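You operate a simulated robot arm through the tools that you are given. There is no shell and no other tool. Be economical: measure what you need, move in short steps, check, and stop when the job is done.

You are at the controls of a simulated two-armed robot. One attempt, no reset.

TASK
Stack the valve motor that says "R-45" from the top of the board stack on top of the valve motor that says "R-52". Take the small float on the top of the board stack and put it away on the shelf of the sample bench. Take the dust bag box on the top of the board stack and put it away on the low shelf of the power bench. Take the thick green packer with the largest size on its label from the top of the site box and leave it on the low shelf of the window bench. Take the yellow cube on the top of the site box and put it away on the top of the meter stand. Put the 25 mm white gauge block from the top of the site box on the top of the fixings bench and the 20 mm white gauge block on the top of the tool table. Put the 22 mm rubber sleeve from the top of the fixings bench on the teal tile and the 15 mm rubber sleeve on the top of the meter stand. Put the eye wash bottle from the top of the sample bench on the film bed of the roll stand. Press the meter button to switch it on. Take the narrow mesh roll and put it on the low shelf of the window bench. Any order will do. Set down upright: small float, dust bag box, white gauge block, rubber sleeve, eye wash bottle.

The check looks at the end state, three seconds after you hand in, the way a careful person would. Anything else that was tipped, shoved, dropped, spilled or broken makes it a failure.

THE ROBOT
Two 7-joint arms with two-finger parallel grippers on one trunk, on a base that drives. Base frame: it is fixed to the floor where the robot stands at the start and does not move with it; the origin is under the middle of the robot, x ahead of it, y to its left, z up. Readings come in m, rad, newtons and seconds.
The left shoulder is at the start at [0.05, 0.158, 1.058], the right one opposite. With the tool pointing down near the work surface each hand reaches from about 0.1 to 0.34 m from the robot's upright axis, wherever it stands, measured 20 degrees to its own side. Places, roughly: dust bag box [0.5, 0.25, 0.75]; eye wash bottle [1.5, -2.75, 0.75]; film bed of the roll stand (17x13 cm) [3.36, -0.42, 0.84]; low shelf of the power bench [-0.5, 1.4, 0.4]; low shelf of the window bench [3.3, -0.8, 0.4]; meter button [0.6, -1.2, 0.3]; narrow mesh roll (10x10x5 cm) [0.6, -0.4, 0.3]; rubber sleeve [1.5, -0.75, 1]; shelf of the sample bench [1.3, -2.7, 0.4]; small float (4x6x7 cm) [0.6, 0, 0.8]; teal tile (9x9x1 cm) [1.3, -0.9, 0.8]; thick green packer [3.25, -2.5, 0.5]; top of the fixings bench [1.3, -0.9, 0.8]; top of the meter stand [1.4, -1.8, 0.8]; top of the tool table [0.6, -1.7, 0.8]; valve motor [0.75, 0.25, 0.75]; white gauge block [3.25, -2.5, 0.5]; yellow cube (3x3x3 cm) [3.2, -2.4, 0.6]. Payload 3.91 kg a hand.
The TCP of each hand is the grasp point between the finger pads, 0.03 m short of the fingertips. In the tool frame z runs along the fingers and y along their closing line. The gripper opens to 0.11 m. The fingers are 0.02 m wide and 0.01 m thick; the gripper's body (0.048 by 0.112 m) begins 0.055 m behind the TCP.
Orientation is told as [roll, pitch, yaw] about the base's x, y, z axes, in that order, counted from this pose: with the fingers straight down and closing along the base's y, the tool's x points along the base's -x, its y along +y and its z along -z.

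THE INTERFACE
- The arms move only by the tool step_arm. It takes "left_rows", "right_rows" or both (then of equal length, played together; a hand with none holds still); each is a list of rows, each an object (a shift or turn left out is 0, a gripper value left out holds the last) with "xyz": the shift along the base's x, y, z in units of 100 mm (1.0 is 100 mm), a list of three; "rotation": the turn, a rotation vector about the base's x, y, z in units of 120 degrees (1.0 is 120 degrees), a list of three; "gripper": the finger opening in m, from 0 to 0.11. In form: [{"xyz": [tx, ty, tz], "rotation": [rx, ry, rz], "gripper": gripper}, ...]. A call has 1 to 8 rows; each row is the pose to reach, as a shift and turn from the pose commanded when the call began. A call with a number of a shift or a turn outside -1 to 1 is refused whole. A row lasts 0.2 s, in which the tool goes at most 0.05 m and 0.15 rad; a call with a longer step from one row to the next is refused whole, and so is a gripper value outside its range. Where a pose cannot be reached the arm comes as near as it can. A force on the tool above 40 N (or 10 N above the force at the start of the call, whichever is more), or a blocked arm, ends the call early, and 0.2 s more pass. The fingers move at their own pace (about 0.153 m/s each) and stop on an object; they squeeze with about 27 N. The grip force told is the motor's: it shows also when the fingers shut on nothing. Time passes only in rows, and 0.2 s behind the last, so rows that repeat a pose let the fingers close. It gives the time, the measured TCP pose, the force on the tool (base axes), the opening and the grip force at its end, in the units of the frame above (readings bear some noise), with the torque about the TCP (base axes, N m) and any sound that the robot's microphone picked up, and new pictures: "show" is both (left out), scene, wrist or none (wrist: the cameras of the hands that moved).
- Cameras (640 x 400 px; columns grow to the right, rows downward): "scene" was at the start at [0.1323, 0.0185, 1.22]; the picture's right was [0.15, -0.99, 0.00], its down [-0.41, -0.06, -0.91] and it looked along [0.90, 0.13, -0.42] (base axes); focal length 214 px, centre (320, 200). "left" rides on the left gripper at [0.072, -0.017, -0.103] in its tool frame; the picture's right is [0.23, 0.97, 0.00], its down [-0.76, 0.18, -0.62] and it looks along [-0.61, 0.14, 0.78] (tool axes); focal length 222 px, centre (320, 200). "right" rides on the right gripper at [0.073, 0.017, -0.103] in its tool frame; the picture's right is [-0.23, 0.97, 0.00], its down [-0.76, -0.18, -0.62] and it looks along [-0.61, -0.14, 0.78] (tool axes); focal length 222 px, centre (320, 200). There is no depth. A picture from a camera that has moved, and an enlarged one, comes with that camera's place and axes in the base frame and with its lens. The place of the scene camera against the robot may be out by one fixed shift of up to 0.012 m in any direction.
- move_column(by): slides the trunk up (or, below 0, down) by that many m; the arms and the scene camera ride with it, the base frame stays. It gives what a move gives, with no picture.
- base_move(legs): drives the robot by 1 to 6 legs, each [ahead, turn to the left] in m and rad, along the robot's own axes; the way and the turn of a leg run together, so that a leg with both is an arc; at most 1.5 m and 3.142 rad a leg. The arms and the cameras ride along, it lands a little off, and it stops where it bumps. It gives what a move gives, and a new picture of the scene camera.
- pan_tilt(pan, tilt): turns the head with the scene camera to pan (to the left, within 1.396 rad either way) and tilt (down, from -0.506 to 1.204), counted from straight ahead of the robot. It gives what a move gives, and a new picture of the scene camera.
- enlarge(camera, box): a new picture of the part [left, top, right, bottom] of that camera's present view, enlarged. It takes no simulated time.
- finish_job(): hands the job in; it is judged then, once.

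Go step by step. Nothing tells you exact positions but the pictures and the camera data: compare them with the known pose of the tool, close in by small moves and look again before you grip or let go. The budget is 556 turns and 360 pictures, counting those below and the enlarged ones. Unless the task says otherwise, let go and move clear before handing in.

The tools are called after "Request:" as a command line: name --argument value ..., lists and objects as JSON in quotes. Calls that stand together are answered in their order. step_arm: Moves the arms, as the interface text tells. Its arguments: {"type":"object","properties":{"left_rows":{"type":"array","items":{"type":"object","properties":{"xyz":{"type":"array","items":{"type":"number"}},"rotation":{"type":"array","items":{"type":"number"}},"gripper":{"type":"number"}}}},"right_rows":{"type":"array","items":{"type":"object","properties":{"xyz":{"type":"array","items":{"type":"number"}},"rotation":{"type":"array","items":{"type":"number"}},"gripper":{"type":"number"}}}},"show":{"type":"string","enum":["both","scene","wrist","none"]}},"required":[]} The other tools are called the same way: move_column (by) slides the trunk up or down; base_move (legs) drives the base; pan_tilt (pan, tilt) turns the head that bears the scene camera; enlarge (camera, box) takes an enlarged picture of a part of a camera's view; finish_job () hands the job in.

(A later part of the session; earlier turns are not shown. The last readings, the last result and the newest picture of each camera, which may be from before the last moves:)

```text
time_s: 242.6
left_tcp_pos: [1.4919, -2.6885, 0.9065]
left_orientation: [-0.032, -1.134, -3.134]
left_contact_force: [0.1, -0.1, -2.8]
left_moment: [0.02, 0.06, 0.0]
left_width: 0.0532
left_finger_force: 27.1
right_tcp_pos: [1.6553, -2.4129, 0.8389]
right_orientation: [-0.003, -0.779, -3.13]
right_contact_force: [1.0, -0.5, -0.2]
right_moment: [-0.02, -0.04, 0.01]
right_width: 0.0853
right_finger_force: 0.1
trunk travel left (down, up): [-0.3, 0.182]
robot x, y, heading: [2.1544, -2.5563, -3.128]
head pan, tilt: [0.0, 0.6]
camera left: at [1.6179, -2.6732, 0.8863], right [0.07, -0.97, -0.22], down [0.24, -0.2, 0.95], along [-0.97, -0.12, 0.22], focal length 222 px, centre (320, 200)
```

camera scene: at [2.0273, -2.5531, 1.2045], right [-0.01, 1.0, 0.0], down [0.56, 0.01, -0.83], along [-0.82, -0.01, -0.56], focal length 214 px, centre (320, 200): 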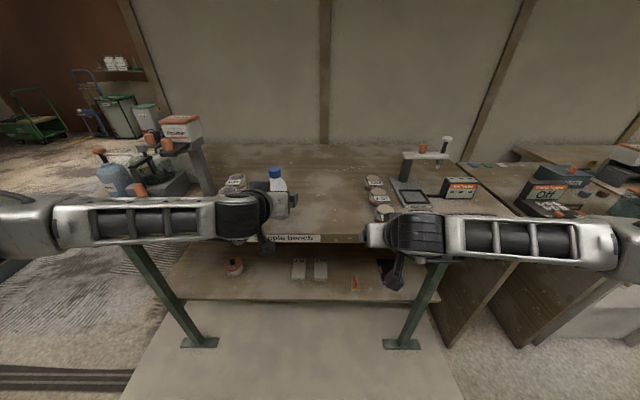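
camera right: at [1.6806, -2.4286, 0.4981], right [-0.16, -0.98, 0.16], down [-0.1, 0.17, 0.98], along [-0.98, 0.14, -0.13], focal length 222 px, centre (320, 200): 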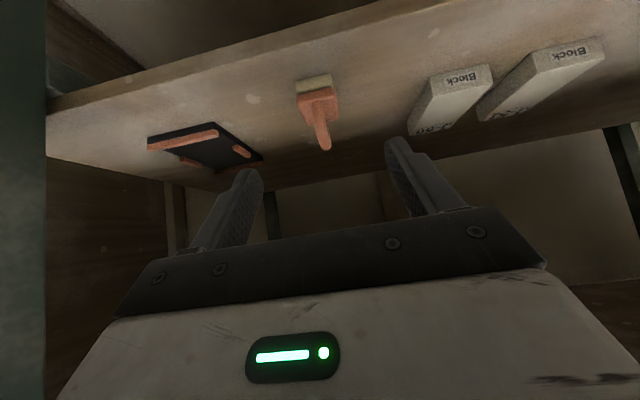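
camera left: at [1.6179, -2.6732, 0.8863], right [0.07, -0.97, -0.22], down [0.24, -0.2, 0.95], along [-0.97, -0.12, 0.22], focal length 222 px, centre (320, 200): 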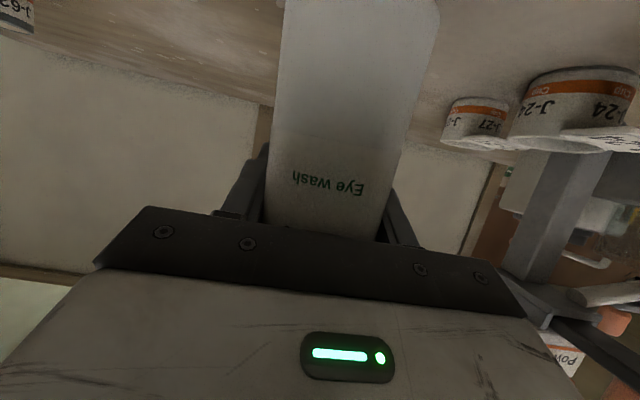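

Bottle held (≈2.8 N). Retracting and turning around to the site box.

Request:
step_arm --left_rows '[{"xyz": [0.1, 0, 0.4]}, {"xyz": [0.3, 0, 0.8]}, {"xyz": [0.7, 0, 1.0]}, {"xyz": [1.0, 0, 1.0]}]' --right_rows '[{"xyz": [0.1, 0, 0.3]}, {"xyz": [0.3, 0, 0.7]}, {"xyz": [0.5, 0, 1.0]}, {"xyz": [0.7, 0, 1.0]}]' --show "none"

Request:
step_arm --left_rows '[{"xyz": [0.4, 0, 0.1]}, {"xyz": [0.8, 0, 0.2]}, {"xyz": [1.0, 0, 0.3]}]' --right_rows '[{"xyz": [0.2, 0, 0.4]}, {"xyz": [0.4, 0, 0.8]}, {"xyz": [0.4, 0, 1.0]}]' --show "none"

Request:
base_move --legs '[[-0.1, 0], [0, 3.1]]'

Request:
pan_tilt --pan 0.0 --tilt 0.8

```text
time_s: 243.6
left_tcp_pos: [1.5935, -2.6888, 1.0078]
left_orientation: [-0.033, -1.137, -3.133]
left_contact_force: [0.3, 0.0, -2.6]
left_moment: [0.0, 0.05, -0.01]
left_width: 0.0528
left_finger_force: 26.8
right_tcp_pos: [1.7246, -2.4121, 0.9396]
right_orientation: [-0.005, -0.778, -3.13]
right_contact_force: [-0.3, 0.4, -0.2]
right_moment: [-0.03, -0.03, 0.02]
right_width: 0.0851
right_finger_force: 0.0
trunk travel left (down, up): [-0.3, 0.182]
robot x, y, heading: [2.1525, -2.5579, -3.134]
head pan, tilt: [0.0, 0.6]
```

```text
time_s: 244.4
left_tcp_pos: [1.6933, -2.688, 1.0376]
left_orientation: [-0.035, -1.137, -3.133]
left_contact_force: [0.3, 0.2, -2.2]
left_moment: [-0.02, 0.08, -0.01]
left_width: 0.0528
left_finger_force: 27.0
right_tcp_pos: [1.7648, -2.4126, 1.039]
right_orientation: [-0.005, -0.777, -3.127]
right_contact_force: [0.0, -0.3, 0.4]
right_moment: [0.0, -0.02, -0.03]
right_width: 0.0851
right_finger_force: 0.2
trunk travel left (down, up): [-0.3, 0.182]
robot x, y, heading: [2.1543, -2.5555, -3.133]
head pan, tilt: [0.0, 0.6]
```

```text
time_s: 252.9
left_tcp_pos: [2.7198, -2.4356, 1.0384]
left_orientation: [-0.032, -1.135, -0.015]
left_contact_force: [0.7, -0.6, -3.1]
left_moment: [-0.02, -0.07, 0.03]
left_width: 0.0524
left_finger_force: 26.8
right_tcp_pos: [2.6404, -2.71, 1.0374]
right_orientation: [-0.004, -0.777, -0.012]
right_contact_force: [0.4, 0.5, 0.4]
right_moment: [-0.03, 0.0, 0.01]
right_width: 0.0849
right_finger_force: 0.0
trunk travel left (down, up): [-0.3, 0.182]
robot x, y, heading: [2.2555, -2.5567, -0.014]
head pan, tilt: [0.0, 0.6]
camera scene: at [2.3844, -2.5519, 1.2045], right [-0.01, -1.0, 0.0], down [-0.57, 0.01, -0.82], along [0.82, -0.01, -0.57], focal length 214 px, centre (320, 200)
```

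scene: 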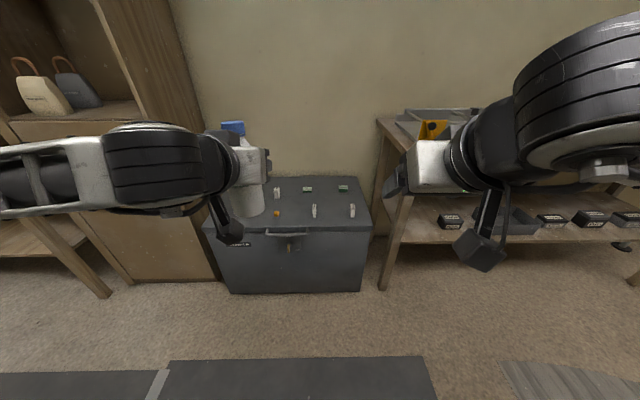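

```text
time_s: 253.6
left_tcp_pos: [2.72, -2.4349, 1.0381]
left_orientation: [-0.033, -1.134, -0.015]
left_contact_force: [-0.3, 0.6, -2.4]
left_moment: [-0.01, -0.06, 0.01]
left_width: 0.0524
left_finger_force: 27.0
right_tcp_pos: [2.6421, -2.7078, 1.0376]
right_orientation: [-0.006, -0.778, -0.013]
right_contact_force: [-0.4, 0.3, 0.5]
right_moment: [0.02, 0.0, -0.01]
right_width: 0.085
right_finger_force: 0.2
trunk travel left (down, up): [-0.3, 0.182]
robot x, y, heading: [2.2551, -2.5518, -0.01]
head pan, tilt: [0.0, 0.799]
camera scene: at [2.3767, -2.5518, 1.1876], right [-0.01, -1.0, 0.0], down [-0.72, 0.01, -0.7], along [0.7, -0.01, -0.72], focal length 214 px, centre (320, 200)
```

scene: 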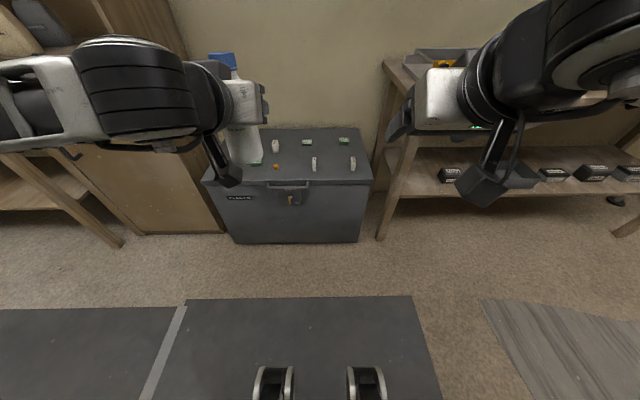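

Request:
enlarge --camera "scene" --box '[200, 120, 390, 200]'

```text
3.37 times, centred on (295, 160) of scene
camera zoom: at [2.3767, -2.5518, 1.1876], right [-0.01, -1.0, 0.0], down [-0.72, 0.01, -0.7], along [0.7, -0.01, -0.72], focal length 722 px, centre (404, 335)
```

zoom: 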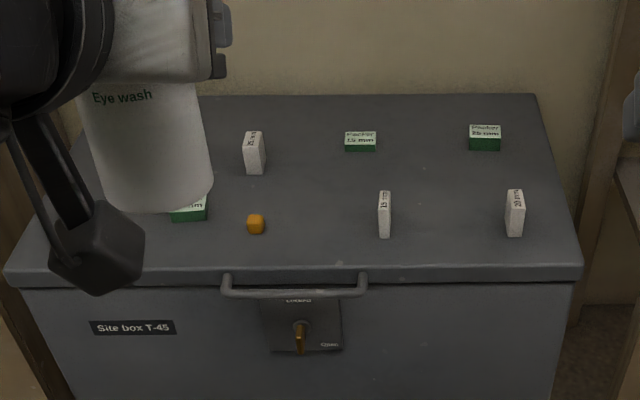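

Request:
base_move --legs '[[0.3, 0]]'

Request:
pan_tilt --pan 0.0 --tilt 1.0

Request:
enlarge --camera "scene" --box '[180, 60, 460, 220]'

```text
time_s: 255.7
left_tcp_pos: [3.021, -2.4398, 1.0378]
left_orientation: [-0.033, -1.133, -0.016]
left_contact_force: [-0.1, -0.5, -2.0]
left_moment: [-0.01, -0.05, 0.02]
left_width: 0.0525
left_finger_force: 26.4
right_tcp_pos: [2.9412, -2.7137, 1.0382]
right_orientation: [-0.006, -0.779, -0.015]
right_contact_force: [0.2, -0.5, 0.4]
right_moment: [-0.03, 0.0, 0.0]
right_width: 0.0851
right_finger_force: 0.1
trunk travel left (down, up): [-0.3, 0.182]
robot x, y, heading: [2.5572, -2.5598, -0.012]
head pan, tilt: [0.0, 0.799]
camera scene: at [2.6778, -2.556, 1.1875], right [-0.01, -1.0, 0.0], down [-0.72, 0.01, -0.7], along [0.7, -0.01, -0.72], focal length 214 px, centre (320, 200)
```

scene: 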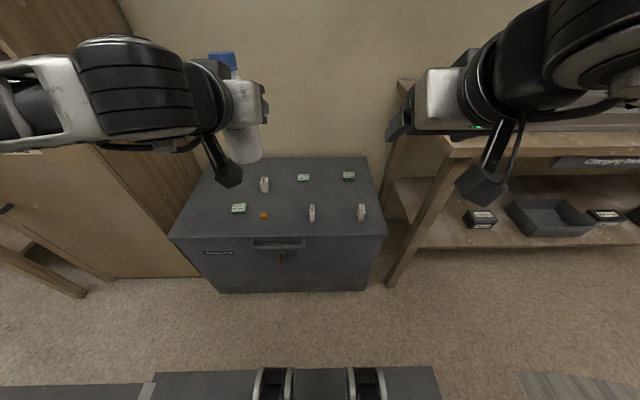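

```text
time_s: 256.4
left_tcp_pos: [3.0205, -2.4401, 1.0378]
left_orientation: [-0.034, -1.135, -0.017]
left_contact_force: [-0.3, -0.5, -2.0]
left_moment: [-0.07, -0.07, -0.01]
left_width: 0.0526
left_finger_force: 27.4
right_tcp_pos: [2.9423, -2.7147, 1.0378]
right_orientation: [-0.007, -0.78, -0.015]
right_contact_force: [0.2, -1.2, -1.3]
right_moment: [0.01, 0.01, 0.02]
right_width: 0.085
right_finger_force: 0.0
trunk travel left (down, up): [-0.3, 0.182]
robot x, y, heading: [2.5595, -2.5578, -0.014]
head pan, tilt: [0.0, 1.0]
camera scene: at [2.6666, -2.5559, 1.1725], right [-0.01, -1.0, 0.0], down [-0.84, 0.01, -0.54], along [0.54, -0.01, -0.84], focal length 214 px, centre (320, 200)
```

scene: 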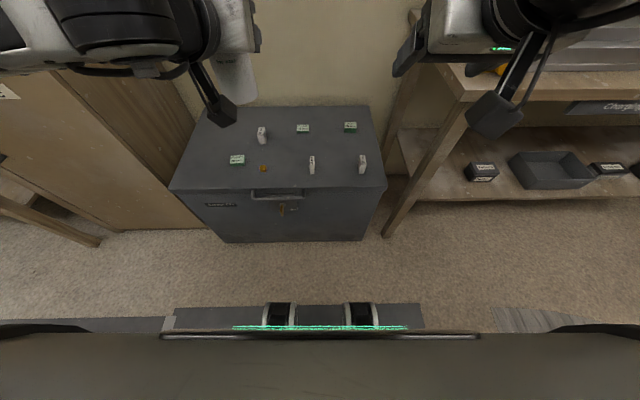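

```text
2.29 times, centred on (320, 140) of scene
camera zoom: at [2.6666, -2.5559, 1.1725], right [-0.01, -1.0, 0.0], down [-0.84, 0.01, -0.54], along [0.54, -0.01, -0.84], focal length 490 px, centre (320, 337)
```

zoom: 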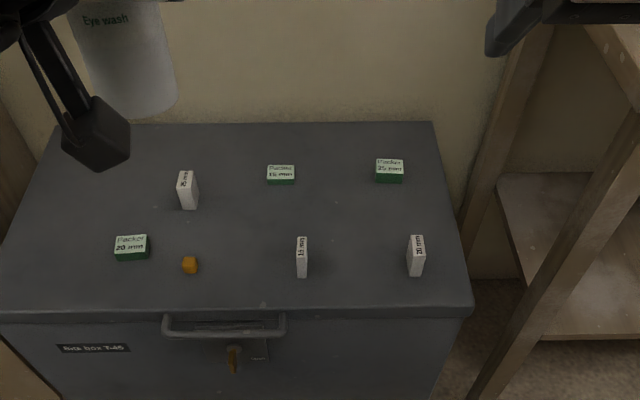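

Request:
enlarge --camera "scene" --box '[220, 115, 300, 180]'

Request:
enlarge --camera "scene" --box '[290, 115, 380, 185]'

```text
6.15 times, centred on (260, 148) of scene
camera zoom: at [2.6666, -2.5559, 1.1725], right [-0.01, -1.0, 0.0], down [-0.84, 0.01, -0.54], along [0.54, -0.01, -0.84], focal length 1320 px, centre (689, 523)
```

zoom: 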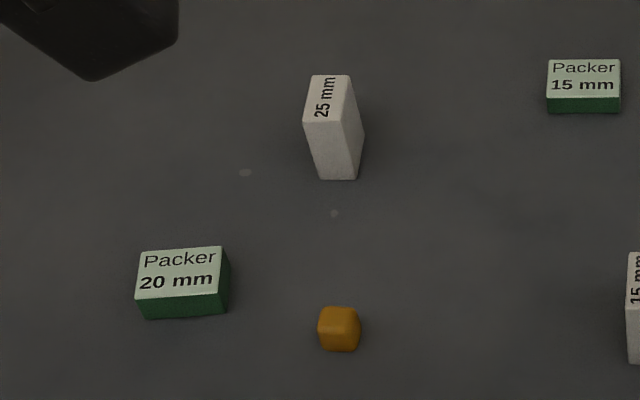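

```text
5.71 times, centred on (335, 150) of scene
camera zoom: at [2.6666, -2.5559, 1.1725], right [-0.01, -1.0, 0.0], down [-0.84, 0.01, -0.54], along [0.54, -0.01, -0.84], focal length 1226 px, centre (234, 486)
```

zoom: 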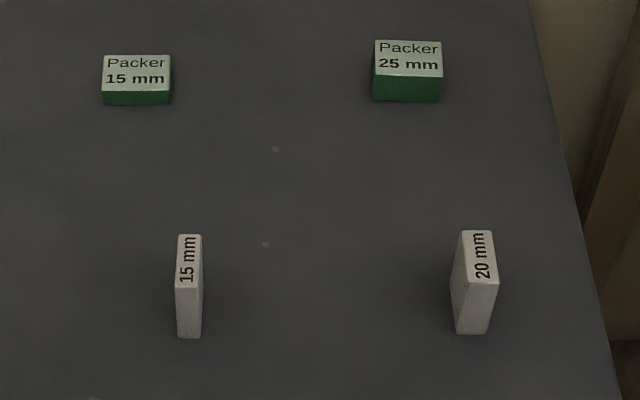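

The 25 mm packer is at the back right, about (3.44, -2.70), top ≈0.55. Moving closer and lowering the trunk for the right hand to take it.

Request:
base_move --legs '[[0.23, 0]]'

Request:
move_column --by -0.25

Request:
step_arm --right_rows '[{"xyz": [0.4, 0, -0.1]}, {"xyz": [0.8, 0, -0.3]}, {"xyz": [1.0, 0, -0.6]}, {"xyz": [1.0, 0, -0.8]}]'

```text
time_s: 258.1
left_tcp_pos: [3.2511, -2.444, 1.0385]
left_orientation: [-0.031, -1.134, -0.018]
left_contact_force: [-0.3, 0.4, -3.1]
left_moment: [0.0, -0.08, 0.02]
left_width: 0.0525
left_finger_force: 26.9
right_tcp_pos: [3.1702, -2.718, 1.0375]
right_orientation: [-0.005, -0.778, -0.014]
right_contact_force: [0.2, 0.4, 0.2]
right_moment: [-0.01, -0.01, -0.04]
right_width: 0.0847
right_finger_force: 0.1
trunk travel left (down, up): [-0.3, 0.182]
robot x, y, heading: [2.7852, -2.5587, -0.012]
head pan, tilt: [0.0, 1.0]
camera scene: at [2.8958, -2.5592, 1.1724], right [-0.01, -1.0, 0.0], down [-0.84, 0.01, -0.54], along [0.54, -0.01, -0.84], focal length 214 px, centre (320, 200)
```

scene: 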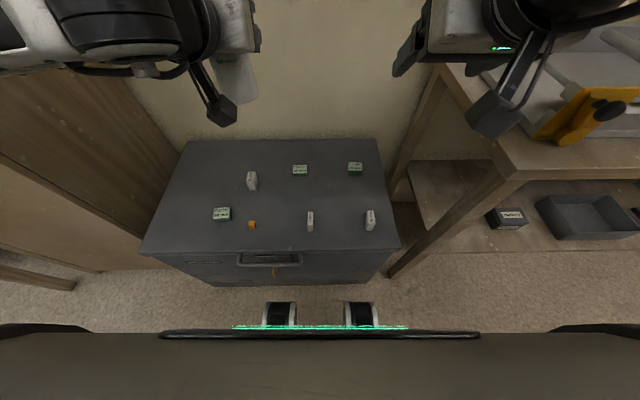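

```text
time_s: 260.7
left_tcp_pos: [3.2491, -2.4433, 0.7882]
left_orientation: [-0.032, -1.134, -0.017]
left_contact_force: [-0.8, 0.1, -2.3]
left_moment: [-0.01, -0.08, -0.01]
left_width: 0.0527
left_finger_force: 26.5
right_tcp_pos: [3.1693, -2.7165, 0.7887]
right_orientation: [-0.005, -0.778, -0.017]
right_contact_force: [-0.1, 0.6, 0.5]
right_moment: [0.0, 0.0, 0.0]
right_width: 0.085
right_finger_force: 0.1
trunk travel left (down, up): [-0.05, 0.432]
robot x, y, heading: [2.7818, -2.5657, -0.015]
head pan, tilt: [0.0, 1.0]
```

```text
time_s: 261.7
left_tcp_pos: [3.2509, -2.4433, 0.7872]
left_orientation: [-0.034, -1.135, -0.017]
left_contact_force: [-1.2, 0.1, -2.2]
left_moment: [0.05, -0.08, 0.03]
left_width: 0.0524
left_finger_force: 27.1
right_tcp_pos: [3.2713, -2.7166, 0.708]
right_orientation: [-0.005, -0.78, -0.017]
right_contact_force: [0.3, -0.5, -1.1]
right_moment: [0.01, -0.01, -0.02]
right_width: 0.0851
right_finger_force: 0.0
trunk travel left (down, up): [-0.05, 0.432]
robot x, y, heading: [2.7831, -2.5621, -0.012]
head pan, tilt: [0.0, 1.0]
camera scene: at [2.8955, -2.5592, 0.9225], right [-0.01, -1.0, 0.0], down [-0.84, 0.01, -0.54], along [0.54, -0.01, -0.84], focal length 214 px, centre (320, 200)
camera right: at [3.1472, -2.6993, 0.7312], right [0.18, 0.97, 0.16], down [0.1, -0.18, 0.98], along [0.98, -0.16, -0.13], focal length 222 px, centre (320, 200)
```

scene: 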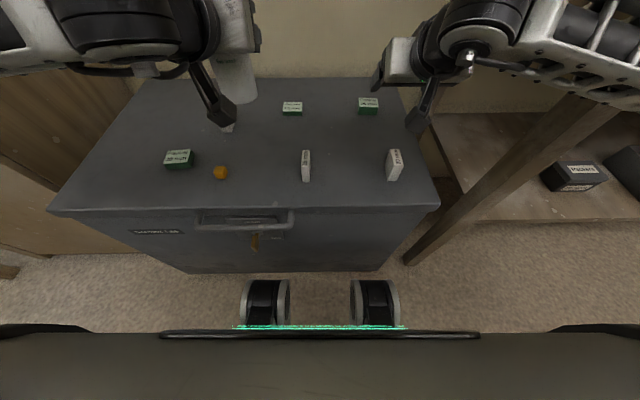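
right: 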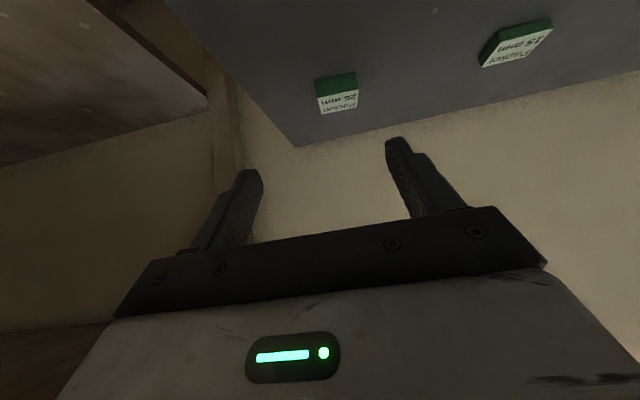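

Request:
step_arm --right_rows '[{"xyz": [0.35, 0.1, -0.25]}, {"xyz": [0.65, 0.19, -0.45]}, {"xyz": [0.95, 0.19, -0.75]}, {"xyz": [1.0, 0.19, -0.9]}]' --show "wrist"

```text
time_s: 262.7
left_tcp_pos: [3.2504, -2.4435, 0.7883]
left_orientation: [-0.036, -1.135, -0.016]
left_contact_force: [0.3, 0.0, -2.1]
left_moment: [-0.01, -0.04, -0.01]
left_width: 0.0526
left_finger_force: 26.8
right_tcp_pos: [3.3697, -2.6976, 0.6178]
right_orientation: [-0.005, -0.78, -0.016]
right_contact_force: [0.2, 0.0, -0.9]
right_moment: [0.0, -0.01, -0.04]
right_width: 0.0851
right_finger_force: 0.0
trunk travel left (down, up): [-0.05, 0.432]
robot x, y, heading: [2.7845, -2.5606, -0.014]
head pan, tilt: [0.0, 1.0]
camera right: at [3.2464, -2.6796, 0.6416], right [0.18, 0.97, 0.16], down [0.1, -0.18, 0.98], along [0.98, -0.16, -0.13], focal length 222 px, centre (320, 200)
```

right: 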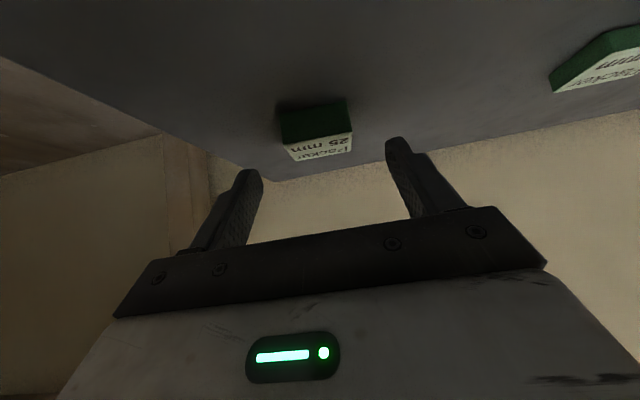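

Request:
step_arm --right_rows '[{"xyz": [0.25, -0.02, -0.2]}, {"xyz": [0.45, -0.03, -0.35]}, {"xyz": [0.5, -0.03, -0.41]}]' --show "wrist"

```text
time_s: 263.5
left_tcp_pos: [3.2478, -2.4431, 0.7902]
left_orientation: [-0.033, -1.141, -0.019]
left_contact_force: [-0.4, -0.7, -1.7]
left_moment: [0.02, -0.05, 0.05]
left_width: 0.0524
left_finger_force: 26.9
right_tcp_pos: [3.4212, -2.7009, 0.5834]
right_orientation: [-0.003, -0.789, -0.017]
right_contact_force: [-15.0, -9.1, 22.8]
right_moment: [0.85, 0.01, 0.32]
right_width: 0.0828
right_finger_force: 0.0
trunk travel left (down, up): [-0.05, 0.432]
robot x, y, heading: [2.7829, -2.5651, -0.02]
head pan, tilt: [0.0, 1.0]
camera right: at [3.2965, -2.6828, 0.6052], right [0.18, 0.97, 0.16], down [0.09, -0.18, 0.98], along [0.98, -0.16, -0.12], focal length 222 px, centre (320, 200)
```

right: 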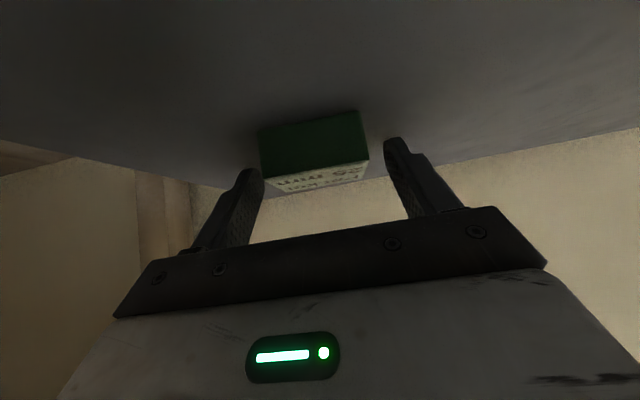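

Request:
step_arm --right_rows '[{"xyz": [0.0, 0, 0.1]}, {"xyz": [0.0, 0, 0.1], "gripper": 0.05}, {"xyz": [0.0, 0, 0.1], "gripper": 0.02}, {"xyz": [0.0, 0, 0.1], "gripper": 0.02}, {"xyz": [0.0, 0, 0.3]}, {"xyz": [0.0, 0, 0.5]}]' --show "wrist"

```text
time_s: 264.9
left_tcp_pos: [3.2488, -2.4373, 0.7873]
left_orientation: [-0.059, -1.137, 0.006]
left_contact_force: [-0.4, -0.1, -3.0]
left_moment: [-0.01, -0.06, -0.01]
left_width: 0.0524
left_finger_force: 27.0
right_tcp_pos: [3.4166, -2.6819, 0.6246]
right_orientation: [-0.017, -0.773, 0.022]
right_contact_force: [0.4, 0.5, -0.6]
right_moment: [0.01, -0.01, 0.04]
right_width: 0.0491
right_finger_force: 26.8
trunk travel left (down, up): [-0.05, 0.432]
robot x, y, heading: [2.7876, -2.5603, -0.013]
head pan, tilt: [0.0, 1.0]
camera right: at [3.2927, -2.6661, 0.6489], right [0.15, 0.98, 0.15], down [0.11, -0.16, 0.98], along [0.98, -0.13, -0.13], focal length 222 px, centre (320, 200)
```

right: 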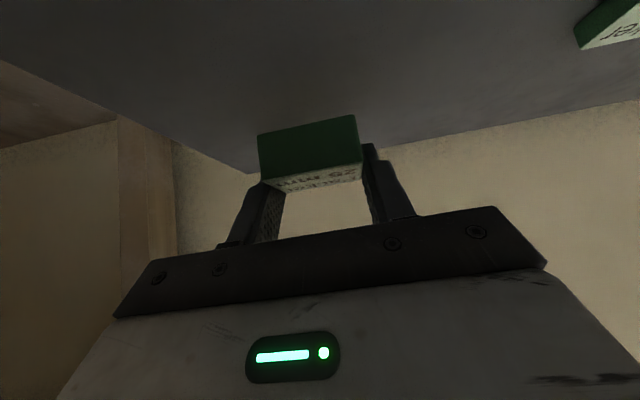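

Packer gripped. Lift, retract, then drive to the window bench.

Request:
step_arm --right_rows '[{"xyz": [-0.1, 0, 0.4]}, {"xyz": [-0.3, 0, 0.8]}, {"xyz": [-0.6, 0, 1.0]}, {"xyz": [-1.0, 0, 1.0]}]' --show "none"

Request:
step_arm --right_rows '[{"xyz": [-0.4, 0, 0.2]}, {"xyz": [-0.8, 0, 0.4]}, {"xyz": [-1.0, 0, 0.7]}]' --show "scene"

```text
time_s: 265.9
left_tcp_pos: [3.2543, -2.4438, 0.7853]
left_orientation: [-0.04, -1.129, -0.014]
left_contact_force: [0.3, 0.6, -1.7]
left_moment: [-0.01, -0.08, -0.03]
left_width: 0.0525
left_finger_force: 27.1
right_tcp_pos: [3.3231, -2.6974, 0.7194]
right_orientation: [-0.012, -0.762, -0.005]
right_contact_force: [-0.2, -0.4, 0.2]
right_moment: [-0.04, -0.02, -0.01]
right_width: 0.0493
right_finger_force: 26.7
trunk travel left (down, up): [-0.05, 0.432]
robot x, y, heading: [2.7876, -2.5641, -0.009]
head pan, tilt: [0.0, 1.0]
```

```text
time_s: 266.7
left_tcp_pos: [3.2491, -2.4431, 0.7924]
left_orientation: [-0.031, -1.134, -0.018]
left_contact_force: [0.7, 0.1, -2.5]
left_moment: [0.03, -0.08, 0.04]
left_width: 0.0524
left_finger_force: 27.0
right_tcp_pos: [3.2214, -2.7023, 0.8021]
right_orientation: [-0.002, -0.779, -0.018]
right_contact_force: [1.0, -1.3, -0.7]
right_moment: [0.03, 0.01, 0.04]
right_width: 0.049
right_finger_force: 26.8
trunk travel left (down, up): [-0.05, 0.432]
robot x, y, heading: [2.7835, -2.5644, -0.016]
head pan, tilt: [0.0, 1.0]
camera scene: at [2.8955, -2.5603, 0.9259], right [-0.02, -1.0, 0.0], down [-0.84, 0.01, -0.54], along [0.54, -0.01, -0.84], focal length 214 px, centre (320, 200)
```

scene: 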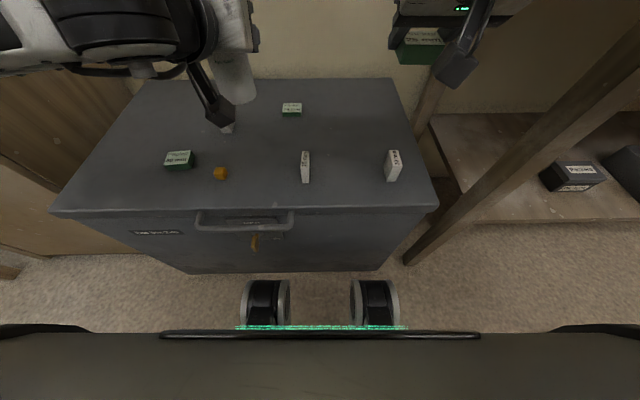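

Request:
base_move --legs '[[-0.43, 0]]'

Request:
move_column --by 0.3

Request:
base_move --legs '[[0, 1.585], [1.5, 0], [0.5, 0], [0, -1.58]]'

Request:
pan_tilt --pan 0.15 --tilt 0.6

```text
time_s: 269.3
left_tcp_pos: [2.8223, -2.4381, 0.787]
left_orientation: [-0.033, -1.134, -0.019]
left_contact_force: [-0.4, -0.5, -2.9]
left_moment: [0.02, -0.06, 0.0]
left_width: 0.0524
left_finger_force: 26.8
right_tcp_pos: [2.7932, -2.6957, 0.7989]
right_orientation: [-0.005, -0.78, -0.018]
right_contact_force: [-0.2, -0.1, -0.5]
right_moment: [0.02, 0.02, -0.02]
right_width: 0.0493
right_finger_force: 27.3
trunk travel left (down, up): [-0.05, 0.432]
robot x, y, heading: [2.3554, -2.5537, -0.015]
head pan, tilt: [0.0, 1.0]
camera scene: at [2.4677, -2.5527, 0.9224], right [-0.02, -1.0, 0.0], down [-0.84, 0.01, -0.54], along [0.54, -0.01, -0.84], focal length 214 px, centre (320, 200)
```

scene: 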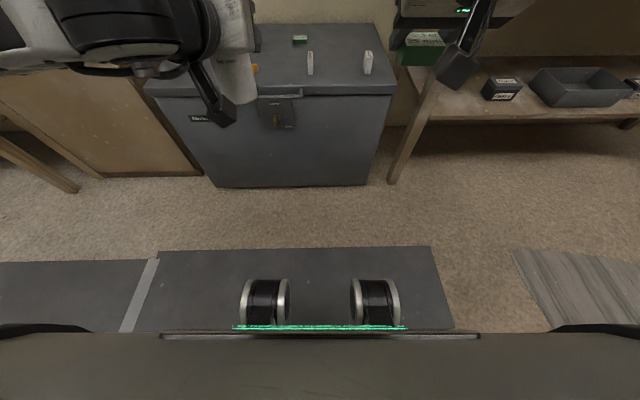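

```text
time_s: 272.3
left_tcp_pos: [2.8219, -2.439, 1.0881]
left_orientation: [-0.033, -1.136, -0.02]
left_contact_force: [0.0, 0.2, -3.5]
left_moment: [-0.03, -0.03, 0.02]
left_width: 0.0524
left_finger_force: 26.7
right_tcp_pos: [2.7935, -2.6951, 1.0971]
right_orientation: [-0.006, -0.779, -0.017]
right_contact_force: [0.5, -0.1, -0.7]
right_moment: [0.02, -0.03, -0.01]
right_width: 0.0491
right_finger_force: 27.3
trunk travel left (down, up): [-0.35, 0.132]
robot x, y, heading: [2.3535, -2.5592, -0.022]
head pan, tilt: [0.0, 1.0]
```

```text
time_s: 289.9
left_tcp_pos: [2.8264, -0.4304, 1.088]
left_orientation: [-0.034, -1.134, -0.002]
left_contact_force: [-0.9, -0.2, -3.6]
left_moment: [0.01, -0.08, 0.0]
left_width: 0.0522
left_finger_force: 27.2
right_tcp_pos: [2.8001, -0.6891, 1.0989]
right_orientation: [-0.005, -0.78, 0.001]
right_contact_force: [-0.1, -0.5, 0.6]
right_moment: [0.0, 0.0, -0.02]
right_width: 0.0492
right_finger_force: 26.8
trunk travel left (down, up): [-0.35, 0.132]
robot x, y, heading: [2.365, -0.5564, 0.0]
head pan, tilt: [0.0, 1.0]
camera scene: at [2.4735, -0.5513, 1.2224], right [0.0, -1.0, 0.0], down [-0.84, 0.0, -0.54], along [0.54, 0.0, -0.84], focal length 214 px, centre (320, 200)
```

scene: 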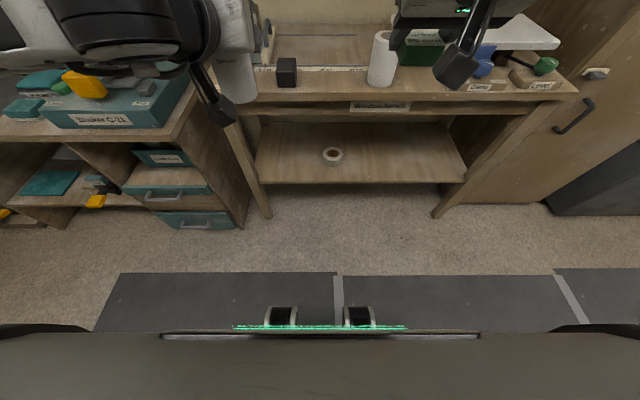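

```text
time_s: 290.8
left_tcp_pos: [2.8257, -0.4308, 1.0878]
left_orientation: [-0.032, -1.134, -0.003]
left_contact_force: [0.3, 0.2, -3.1]
left_moment: [-0.01, -0.09, 0.0]
left_width: 0.0522
left_finger_force: 27.1
right_tcp_pos: [2.8008, -0.688, 1.0988]
right_orientation: [-0.004, -0.779, 0.0]
right_contact_force: [0.0, 0.2, 0.2]
right_moment: [-0.04, -0.02, 0.0]
right_width: 0.0492
right_finger_force: 27.0
trunk travel left (down, up): [-0.35, 0.132]
robot x, y, heading: [2.364, -0.5557, 0.005]
head pan, tilt: [0.15, 0.6]
camera scene: at [2.4912, -0.538, 1.2544], right [0.15, -0.99, 0.0], down [-0.56, -0.09, -0.82], along [0.82, 0.12, -0.57], focal length 214 px, centre (320, 200)
```

scene: 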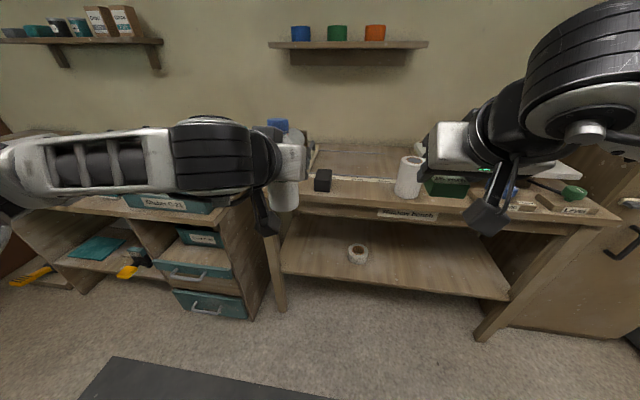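

The bottle hides the film bed; I'll move the left hand aside for a clear look.

Request:
step_arm --left_rows '[{"xyz": [0, 0.45, 0]}, {"xyz": [0, 0.9, 0.1]}, {"xyz": [0, 1.0, 0.1]}]' --show "none"

Request:
enlarge --camera "scene" --box '[230, 110, 440, 240]'

```text
time_s: 291.6
left_tcp_pos: [2.8258, -0.3309, 1.0973]
left_orientation: [-0.034, -1.135, -0.003]
left_contact_force: [-0.1, -0.6, -2.2]
left_moment: [0.0, -0.07, 0.0]
left_width: 0.0523
left_finger_force: 27.6
right_tcp_pos: [2.8022, -0.6872, 1.0975]
right_orientation: [-0.005, -0.78, -0.001]
right_contact_force: [0.2, 0.1, -1.4]
right_moment: [0.03, 0.01, 0.03]
right_width: 0.0491
right_finger_force: 26.6
trunk travel left (down, up): [-0.35, 0.132]
robot x, y, heading: [2.3637, -0.5545, 0.003]
head pan, tilt: [0.15, 0.6]
```

```text
3.05 times, centred on (335, 175) of scene
camera zoom: at [2.4912, -0.538, 1.2544], right [0.15, -0.99, 0.0], down [-0.56, -0.09, -0.82], along [0.82, 0.12, -0.57], focal length 654 px, centre (274, 276)
```

zoom: 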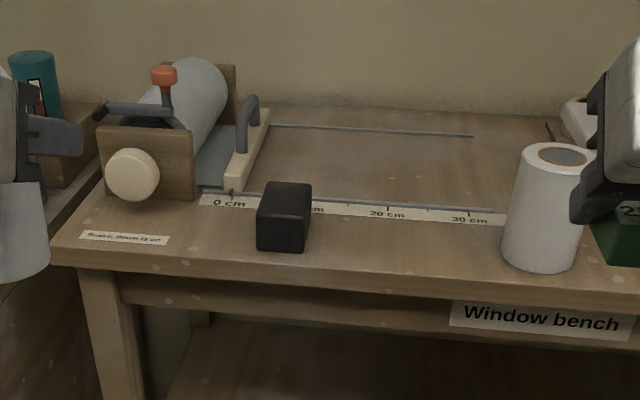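

Request:
move_column --by 0.12

Request:
base_move --legs '[[0.22, 0]]'

Request:
pan_tilt --pan 0.1 --tilt 0.85

Request:
enlarge --camera "scene" --box '[220, 90, 420, 215]'

```text
time_s: 293.1
left_tcp_pos: [2.8259, -0.3309, 1.2178]
left_orientation: [-0.033, -1.135, -0.001]
left_contact_force: [0.0, 0.3, -2.9]
left_moment: [0.02, -0.03, 0.03]
left_width: 0.0524
left_finger_force: 27.0
right_tcp_pos: [2.8019, -0.6882, 1.2176]
right_orientation: [-0.005, -0.779, 0.001]
right_contact_force: [0.0, -0.3, -0.7]
right_moment: [0.02, -0.02, 0.02]
right_width: 0.0491
right_finger_force: 27.2
trunk travel left (down, up): [-0.47, 0.012]
robot x, y, heading: [2.3627, -0.5543, 0.008]
head pan, tilt: [0.15, 0.6]
```

```text
time_s: 294.8
left_tcp_pos: [3.0462, -0.329, 1.2174]
left_orientation: [-0.033, -1.135, -0.004]
left_contact_force: [0.1, -1.0, -2.4]
left_moment: [0.06, -0.09, 0.03]
left_width: 0.0525
left_finger_force: 26.8
right_tcp_pos: [3.0205, -0.6878, 1.2181]
right_orientation: [-0.006, -0.779, 0.001]
right_contact_force: [0.2, 0.5, -1.0]
right_moment: [-0.02, -0.03, 0.0]
right_width: 0.0492
right_finger_force: 26.9
trunk travel left (down, up): [-0.47, 0.012]
robot x, y, heading: [2.5794, -0.5555, 0.002]
head pan, tilt: [0.15, 0.6]
camera scene: at [2.7112, -0.5375, 1.3743], right [0.15, -0.99, 0.0], down [-0.56, -0.09, -0.82], along [0.81, 0.12, -0.57], focal length 214 px, centre (320, 200)
```

scene: 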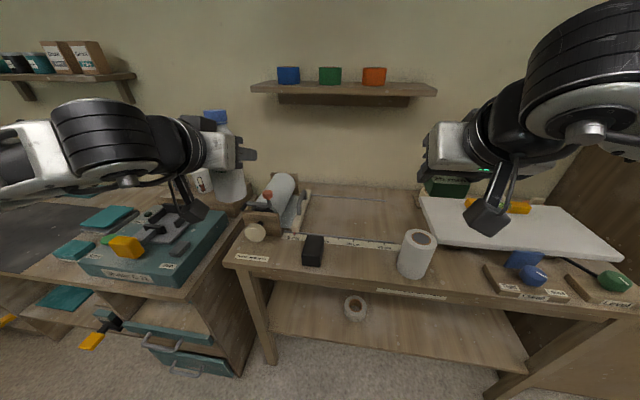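

```text
time_s: 295.6
left_tcp_pos: [3.0443, -0.3299, 1.2185]
left_orientation: [-0.033, -1.134, -0.002]
left_contact_force: [0.6, -0.3, -3.1]
left_moment: [-0.01, -0.06, -0.03]
left_width: 0.0527
left_finger_force: 26.7
right_tcp_pos: [3.0203, -0.6882, 1.2181]
right_orientation: [-0.005, -0.777, 0.002]
right_contact_force: [-0.3, 0.5, -1.0]
right_moment: [-0.04, 0.01, 0.02]
right_width: 0.0491
right_finger_force: 26.9
trunk travel left (down, up): [-0.47, 0.012]
robot x, y, heading: [2.581, -0.5601, 0.003]
head pan, tilt: [0.099, 0.85]
camera scene: at [2.7009, -0.543, 1.3536], right [0.1, -0.99, 0.0], down [-0.75, -0.08, -0.66], along [0.66, 0.07, -0.75], focal length 214 px, centre (320, 200)
```

scene: 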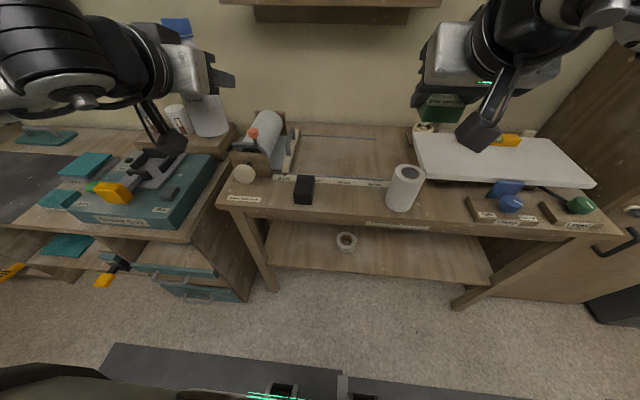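

```text
3.20 times, centred on (320, 152) of scene
camera zoom: at [2.7009, -0.543, 1.3536], right [0.1, -0.99, 0.0], down [-0.75, -0.08, -0.66], along [0.66, 0.07, -0.75], focal length 686 px, centre (320, 352)
```

zoom: 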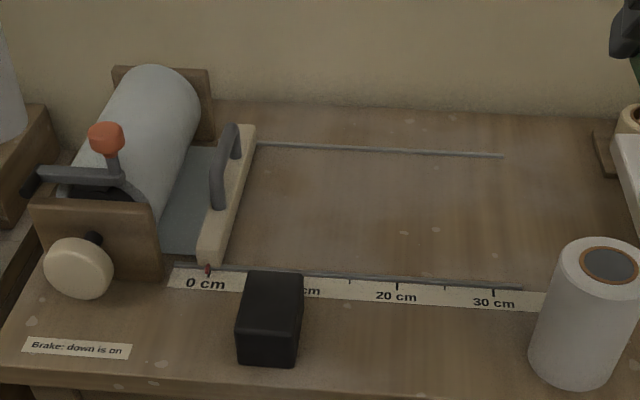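

The bed is the flat area between the two rails right of the cutter; I'll aim the bottle at about (3.40, -0.45), just beyond the cutter bar and behind the black block. First align the hand in y, then drive in.

Request:
step_arm --left_rows '[{"xyz": [0, -0.45, 0]}, {"xyz": [0, -0.9, 0]}, {"xyz": [0, -1.0, 0]}]' --show "none"

Request:
base_move --legs '[[0.2, 0]]'

Request:
step_arm --left_rows '[{"xyz": [0.45, -0.1, 0]}, {"xyz": [0.9, -0.2, 0]}, {"xyz": [1.0, -0.2, -0.2]}, {"xyz": [1.0, -0.2, -0.5]}]'

```text
time_s: 296.4
left_tcp_pos: [3.0447, -0.4303, 1.2176]
left_orientation: [-0.033, -1.136, 0.002]
left_contact_force: [0.3, -0.1, -2.8]
left_moment: [0.01, -0.07, -0.01]
left_width: 0.0524
left_finger_force: 26.1
right_tcp_pos: [3.0213, -0.6884, 1.2177]
right_orientation: [-0.005, -0.778, 0.002]
right_contact_force: [-0.5, 0.0, -1.0]
right_moment: [0.04, 0.01, 0.02]
right_width: 0.0492
right_finger_force: 27.0
trunk travel left (down, up): [-0.47, 0.012]
robot x, y, heading: [2.5843, -0.5576, 0.003]
head pan, tilt: [0.099, 0.85]
```

```text
time_s: 298.0
left_tcp_pos: [3.2458, -0.4307, 1.2167]
left_orientation: [-0.033, -1.134, -0.003]
left_contact_force: [0.1, 0.0, -2.0]
left_moment: [0.01, -0.05, 0.01]
left_width: 0.0529
left_finger_force: 27.4
right_tcp_pos: [3.2212, -0.688, 1.2167]
right_orientation: [-0.006, -0.778, -0.001]
right_contact_force: [1.0, -0.3, -0.3]
right_moment: [-0.02, -0.02, -0.01]
right_width: 0.0491
right_finger_force: 26.9
trunk travel left (down, up): [-0.47, 0.012]
robot x, y, heading: [2.7824, -0.5568, 0.0]
head pan, tilt: [0.099, 0.85]
camera scene: at [2.9022, -0.5429, 1.3535], right [0.1, -0.99, 0.0], down [-0.75, -0.07, -0.66], along [0.66, 0.07, -0.75], focal length 214 px, centre (320, 200)
```

scene: 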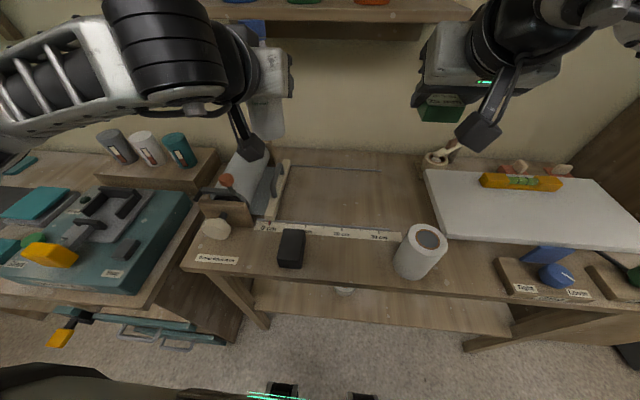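

```text
time_s: 299.0
left_tcp_pos: [3.3476, -0.4503, 1.1666]
left_orientation: [-0.034, -1.135, -0.004]
left_contact_force: [0.0, 0.3, -2.7]
left_moment: [0.0, -0.06, -0.02]
left_width: 0.0527
left_finger_force: 27.2
right_tcp_pos: [3.2202, -0.6876, 1.2168]
right_orientation: [-0.004, -0.778, 0.0]
right_contact_force: [-0.8, 0.2, -0.5]
right_moment: [0.03, -0.02, 0.03]
right_width: 0.0493
right_finger_force: 27.0
trunk travel left (down, up): [-0.47, 0.012]
robot x, y, heading: [2.7838, -0.5586, 0.001]
head pan, tilt: [0.099, 0.85]
camera scene: at [2.9016, -0.5429, 1.3535], right [0.1, -0.99, 0.0], down [-0.75, -0.08, -0.66], along [0.66, 0.07, -0.75], focal length 214 px, centre (320, 200)
camera left: at [3.2217, -0.4624, 1.1464], right [-0.06, 0.97, -0.22], down [-0.24, 0.2, 0.95], along [0.97, 0.11, 0.22], focal length 222 px, centre (320, 200)
```

scene: 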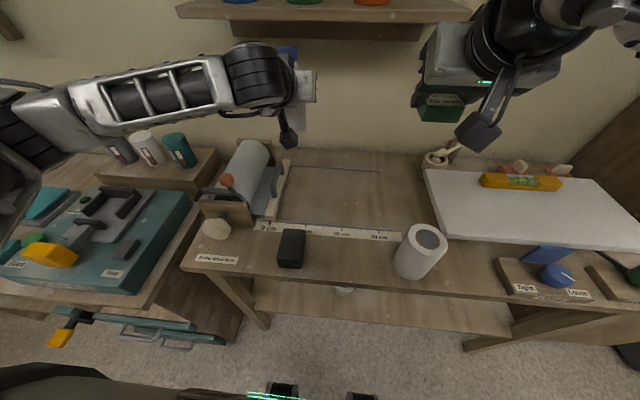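
left: 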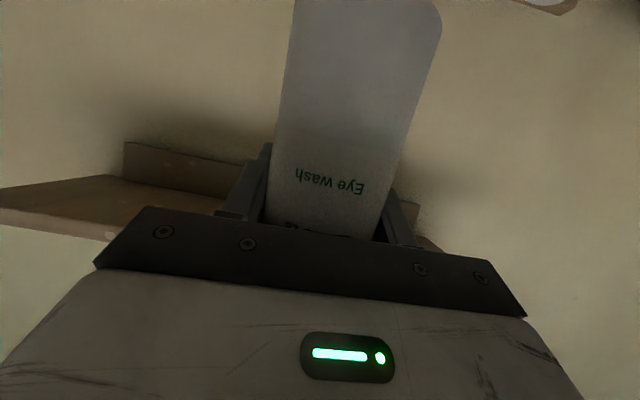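

Request:
step_arm --left_rows '[{"xyz": [0.3, 0, 0]}, {"xyz": [0.52, 0, 0]}, {"xyz": [0.52, 0, 0]}]' --show "none"

Request:
move_column --by -0.15

Request:
step_arm --left_rows '[{"xyz": [0, 0, -0.2]}, {"xyz": [0, 0, -0.4]}]'

```text
time_s: 299.8
left_tcp_pos: [3.3979, -0.4502, 1.166]
left_orientation: [-0.032, -1.135, -0.003]
left_contact_force: [0.0, 0.1, -1.9]
left_moment: [0.01, -0.07, 0.0]
left_width: 0.0525
left_finger_force: 26.9
right_tcp_pos: [3.2211, -0.688, 1.2177]
right_orientation: [-0.007, -0.779, 0.0]
right_contact_force: [-0.2, 0.0, 0.2]
right_moment: [0.02, 0.02, 0.03]
right_width: 0.049
right_finger_force: 27.0
trunk travel left (down, up): [-0.47, 0.012]
robot x, y, heading: [2.7817, -0.5556, 0.001]
head pan, tilt: [0.099, 0.85]
```

```text
time_s: 301.5
left_tcp_pos: [3.3979, -0.4499, 1.016]
left_orientation: [-0.032, -1.133, -0.002]
left_contact_force: [-0.8, -0.6, -2.0]
left_moment: [0.0, -0.08, 0.0]
left_width: 0.0522
left_finger_force: 27.5
right_tcp_pos: [3.2189, -0.6872, 1.0683]
right_orientation: [-0.006, -0.779, 0.0]
right_contact_force: [0.3, 0.2, -0.4]
right_moment: [-0.01, 0.04, 0.01]
right_width: 0.049
right_finger_force: 26.7
trunk travel left (down, up): [-0.32, 0.162]
robot x, y, heading: [2.781, -0.5576, 0.003]
head pan, tilt: [0.099, 0.85]
```

```text
time_s: 302.1
left_tcp_pos: [3.3986, -0.45, 0.9769]
left_orientation: [-0.033, -1.134, -0.003]
left_contact_force: [-0.5, -1.0, -2.0]
left_moment: [-0.02, -0.07, -0.01]
left_width: 0.0526
left_finger_force: 27.2
right_tcp_pos: [3.2213, -0.6885, 1.0677]
right_orientation: [-0.006, -0.78, 0.001]
right_contact_force: [-0.9, 0.3, -0.3]
right_moment: [0.03, 0.0, 0.03]
right_width: 0.0493
right_finger_force: 27.1
trunk travel left (down, up): [-0.32, 0.162]
robot x, y, heading: [2.7798, -0.5551, 0.001]
head pan, tilt: [0.099, 0.85]
camera scene: at [2.9015, -0.5429, 1.2036], right [0.1, -0.99, 0.0], down [-0.75, -0.08, -0.66], along [0.66, 0.07, -0.75], focal length 214 px, centre (320, 200)
camera left: at [3.2739, -0.4624, 0.9554], right [-0.06, 0.97, -0.22], down [-0.24, 0.2, 0.95], along [0.97, 0.11, 0.22], focal length 222 px, centre (320, 200)
```

scene: 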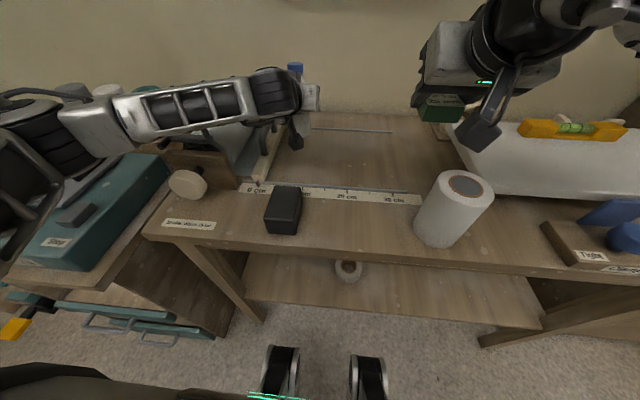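
left: 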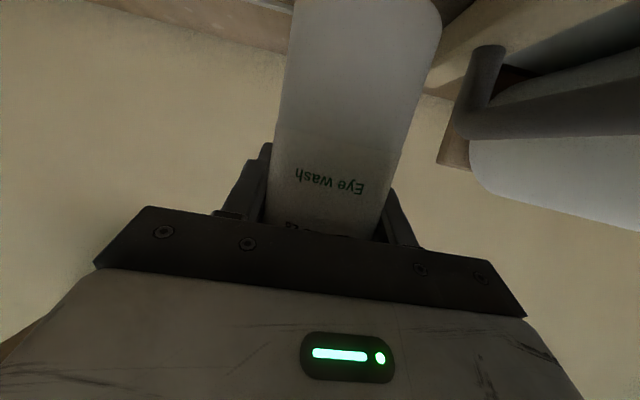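

Request:
enlarge --camera "scene" --box '[210, 60, 370, 210]'

```text
2.67 times, centred on (290, 135) of scene
camera zoom: at [2.9015, -0.5429, 1.2036], right [0.1, -0.99, 0.0], down [-0.75, -0.08, -0.66], along [0.66, 0.07, -0.75], focal length 572 px, centre (400, 373)
```

zoom: 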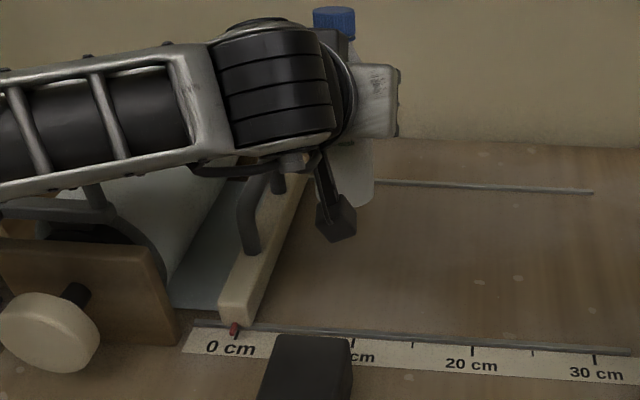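

Request:
step_arm --left_rows '[{"xyz": [0, 0, -0.15]}, {"xyz": [0, 0, -0.28]}, {"xyz": [0, 0, -0.36]}, {"xyz": [0, 0, -0.42]}]' --show "none"

Request:
enlarge --camera "scene" --box '[210, 60, 370, 210]'

```text
time_s: 303.1
left_tcp_pos: [3.3985, -0.4493, 0.9338]
left_orientation: [-0.034, -1.134, -0.005]
left_contact_force: [0.1, 0.0, -2.4]
left_moment: [-0.02, -0.06, -0.01]
left_width: 0.0523
left_finger_force: 26.9
right_tcp_pos: [3.2213, -0.6884, 1.0677]
right_orientation: [-0.006, -0.779, 0.0]
right_contact_force: [-0.4, 0.4, -0.2]
right_moment: [-0.02, 0.01, 0.02]
right_width: 0.0493
right_finger_force: 26.7
trunk travel left (down, up): [-0.32, 0.162]
robot x, y, heading: [2.7821, -0.5572, 0.001]
head pan, tilt: [0.099, 0.85]
```

```text
2.67 times, centred on (290, 135) of scene
camera zoom: at [2.9014, -0.543, 1.2035], right [0.1, -0.99, 0.0], down [-0.75, -0.07, -0.66], along [0.66, 0.07, -0.75], focal length 572 px, centre (400, 373)
```

zoom: 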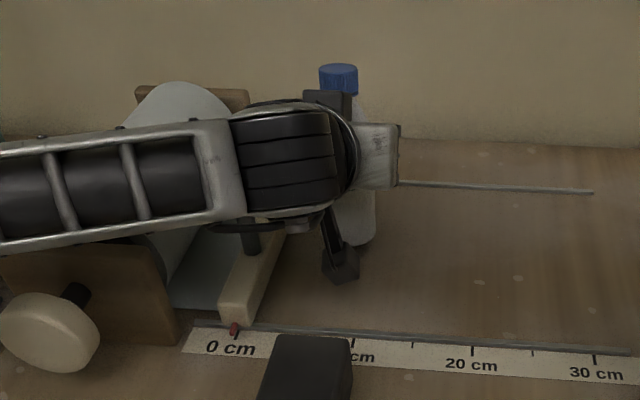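

Request:
step_arm --left_rows '[{"xyz": [0, 0, -0.04]}, {"xyz": [0, 0, -0.08]}, {"xyz": [0, 0, -0.12]}, {"xyz": [0, 0, -0.15]}]' --show "none"

```text
time_s: 304.1
left_tcp_pos: [3.3988, -0.4501, 0.927]
left_orientation: [-0.037, -1.146, 0.0]
left_contact_force: [-3.1, 2.6, 18.8]
left_moment: [0.27, 0.32, 0.04]
left_width: 0.0523
left_finger_force: 26.8
right_tcp_pos: [3.2191, -0.688, 1.0693]
right_orientation: [-0.005, -0.781, -0.001]
right_contact_force: [-0.6, -0.3, -0.4]
right_moment: [0.0, 0.0, -0.02]
right_width: 0.0493
right_finger_force: 27.2
trunk travel left (down, up): [-0.32, 0.162]
robot x, y, heading: [2.7819, -0.557, -0.002]
head pan, tilt: [0.099, 0.85]
```

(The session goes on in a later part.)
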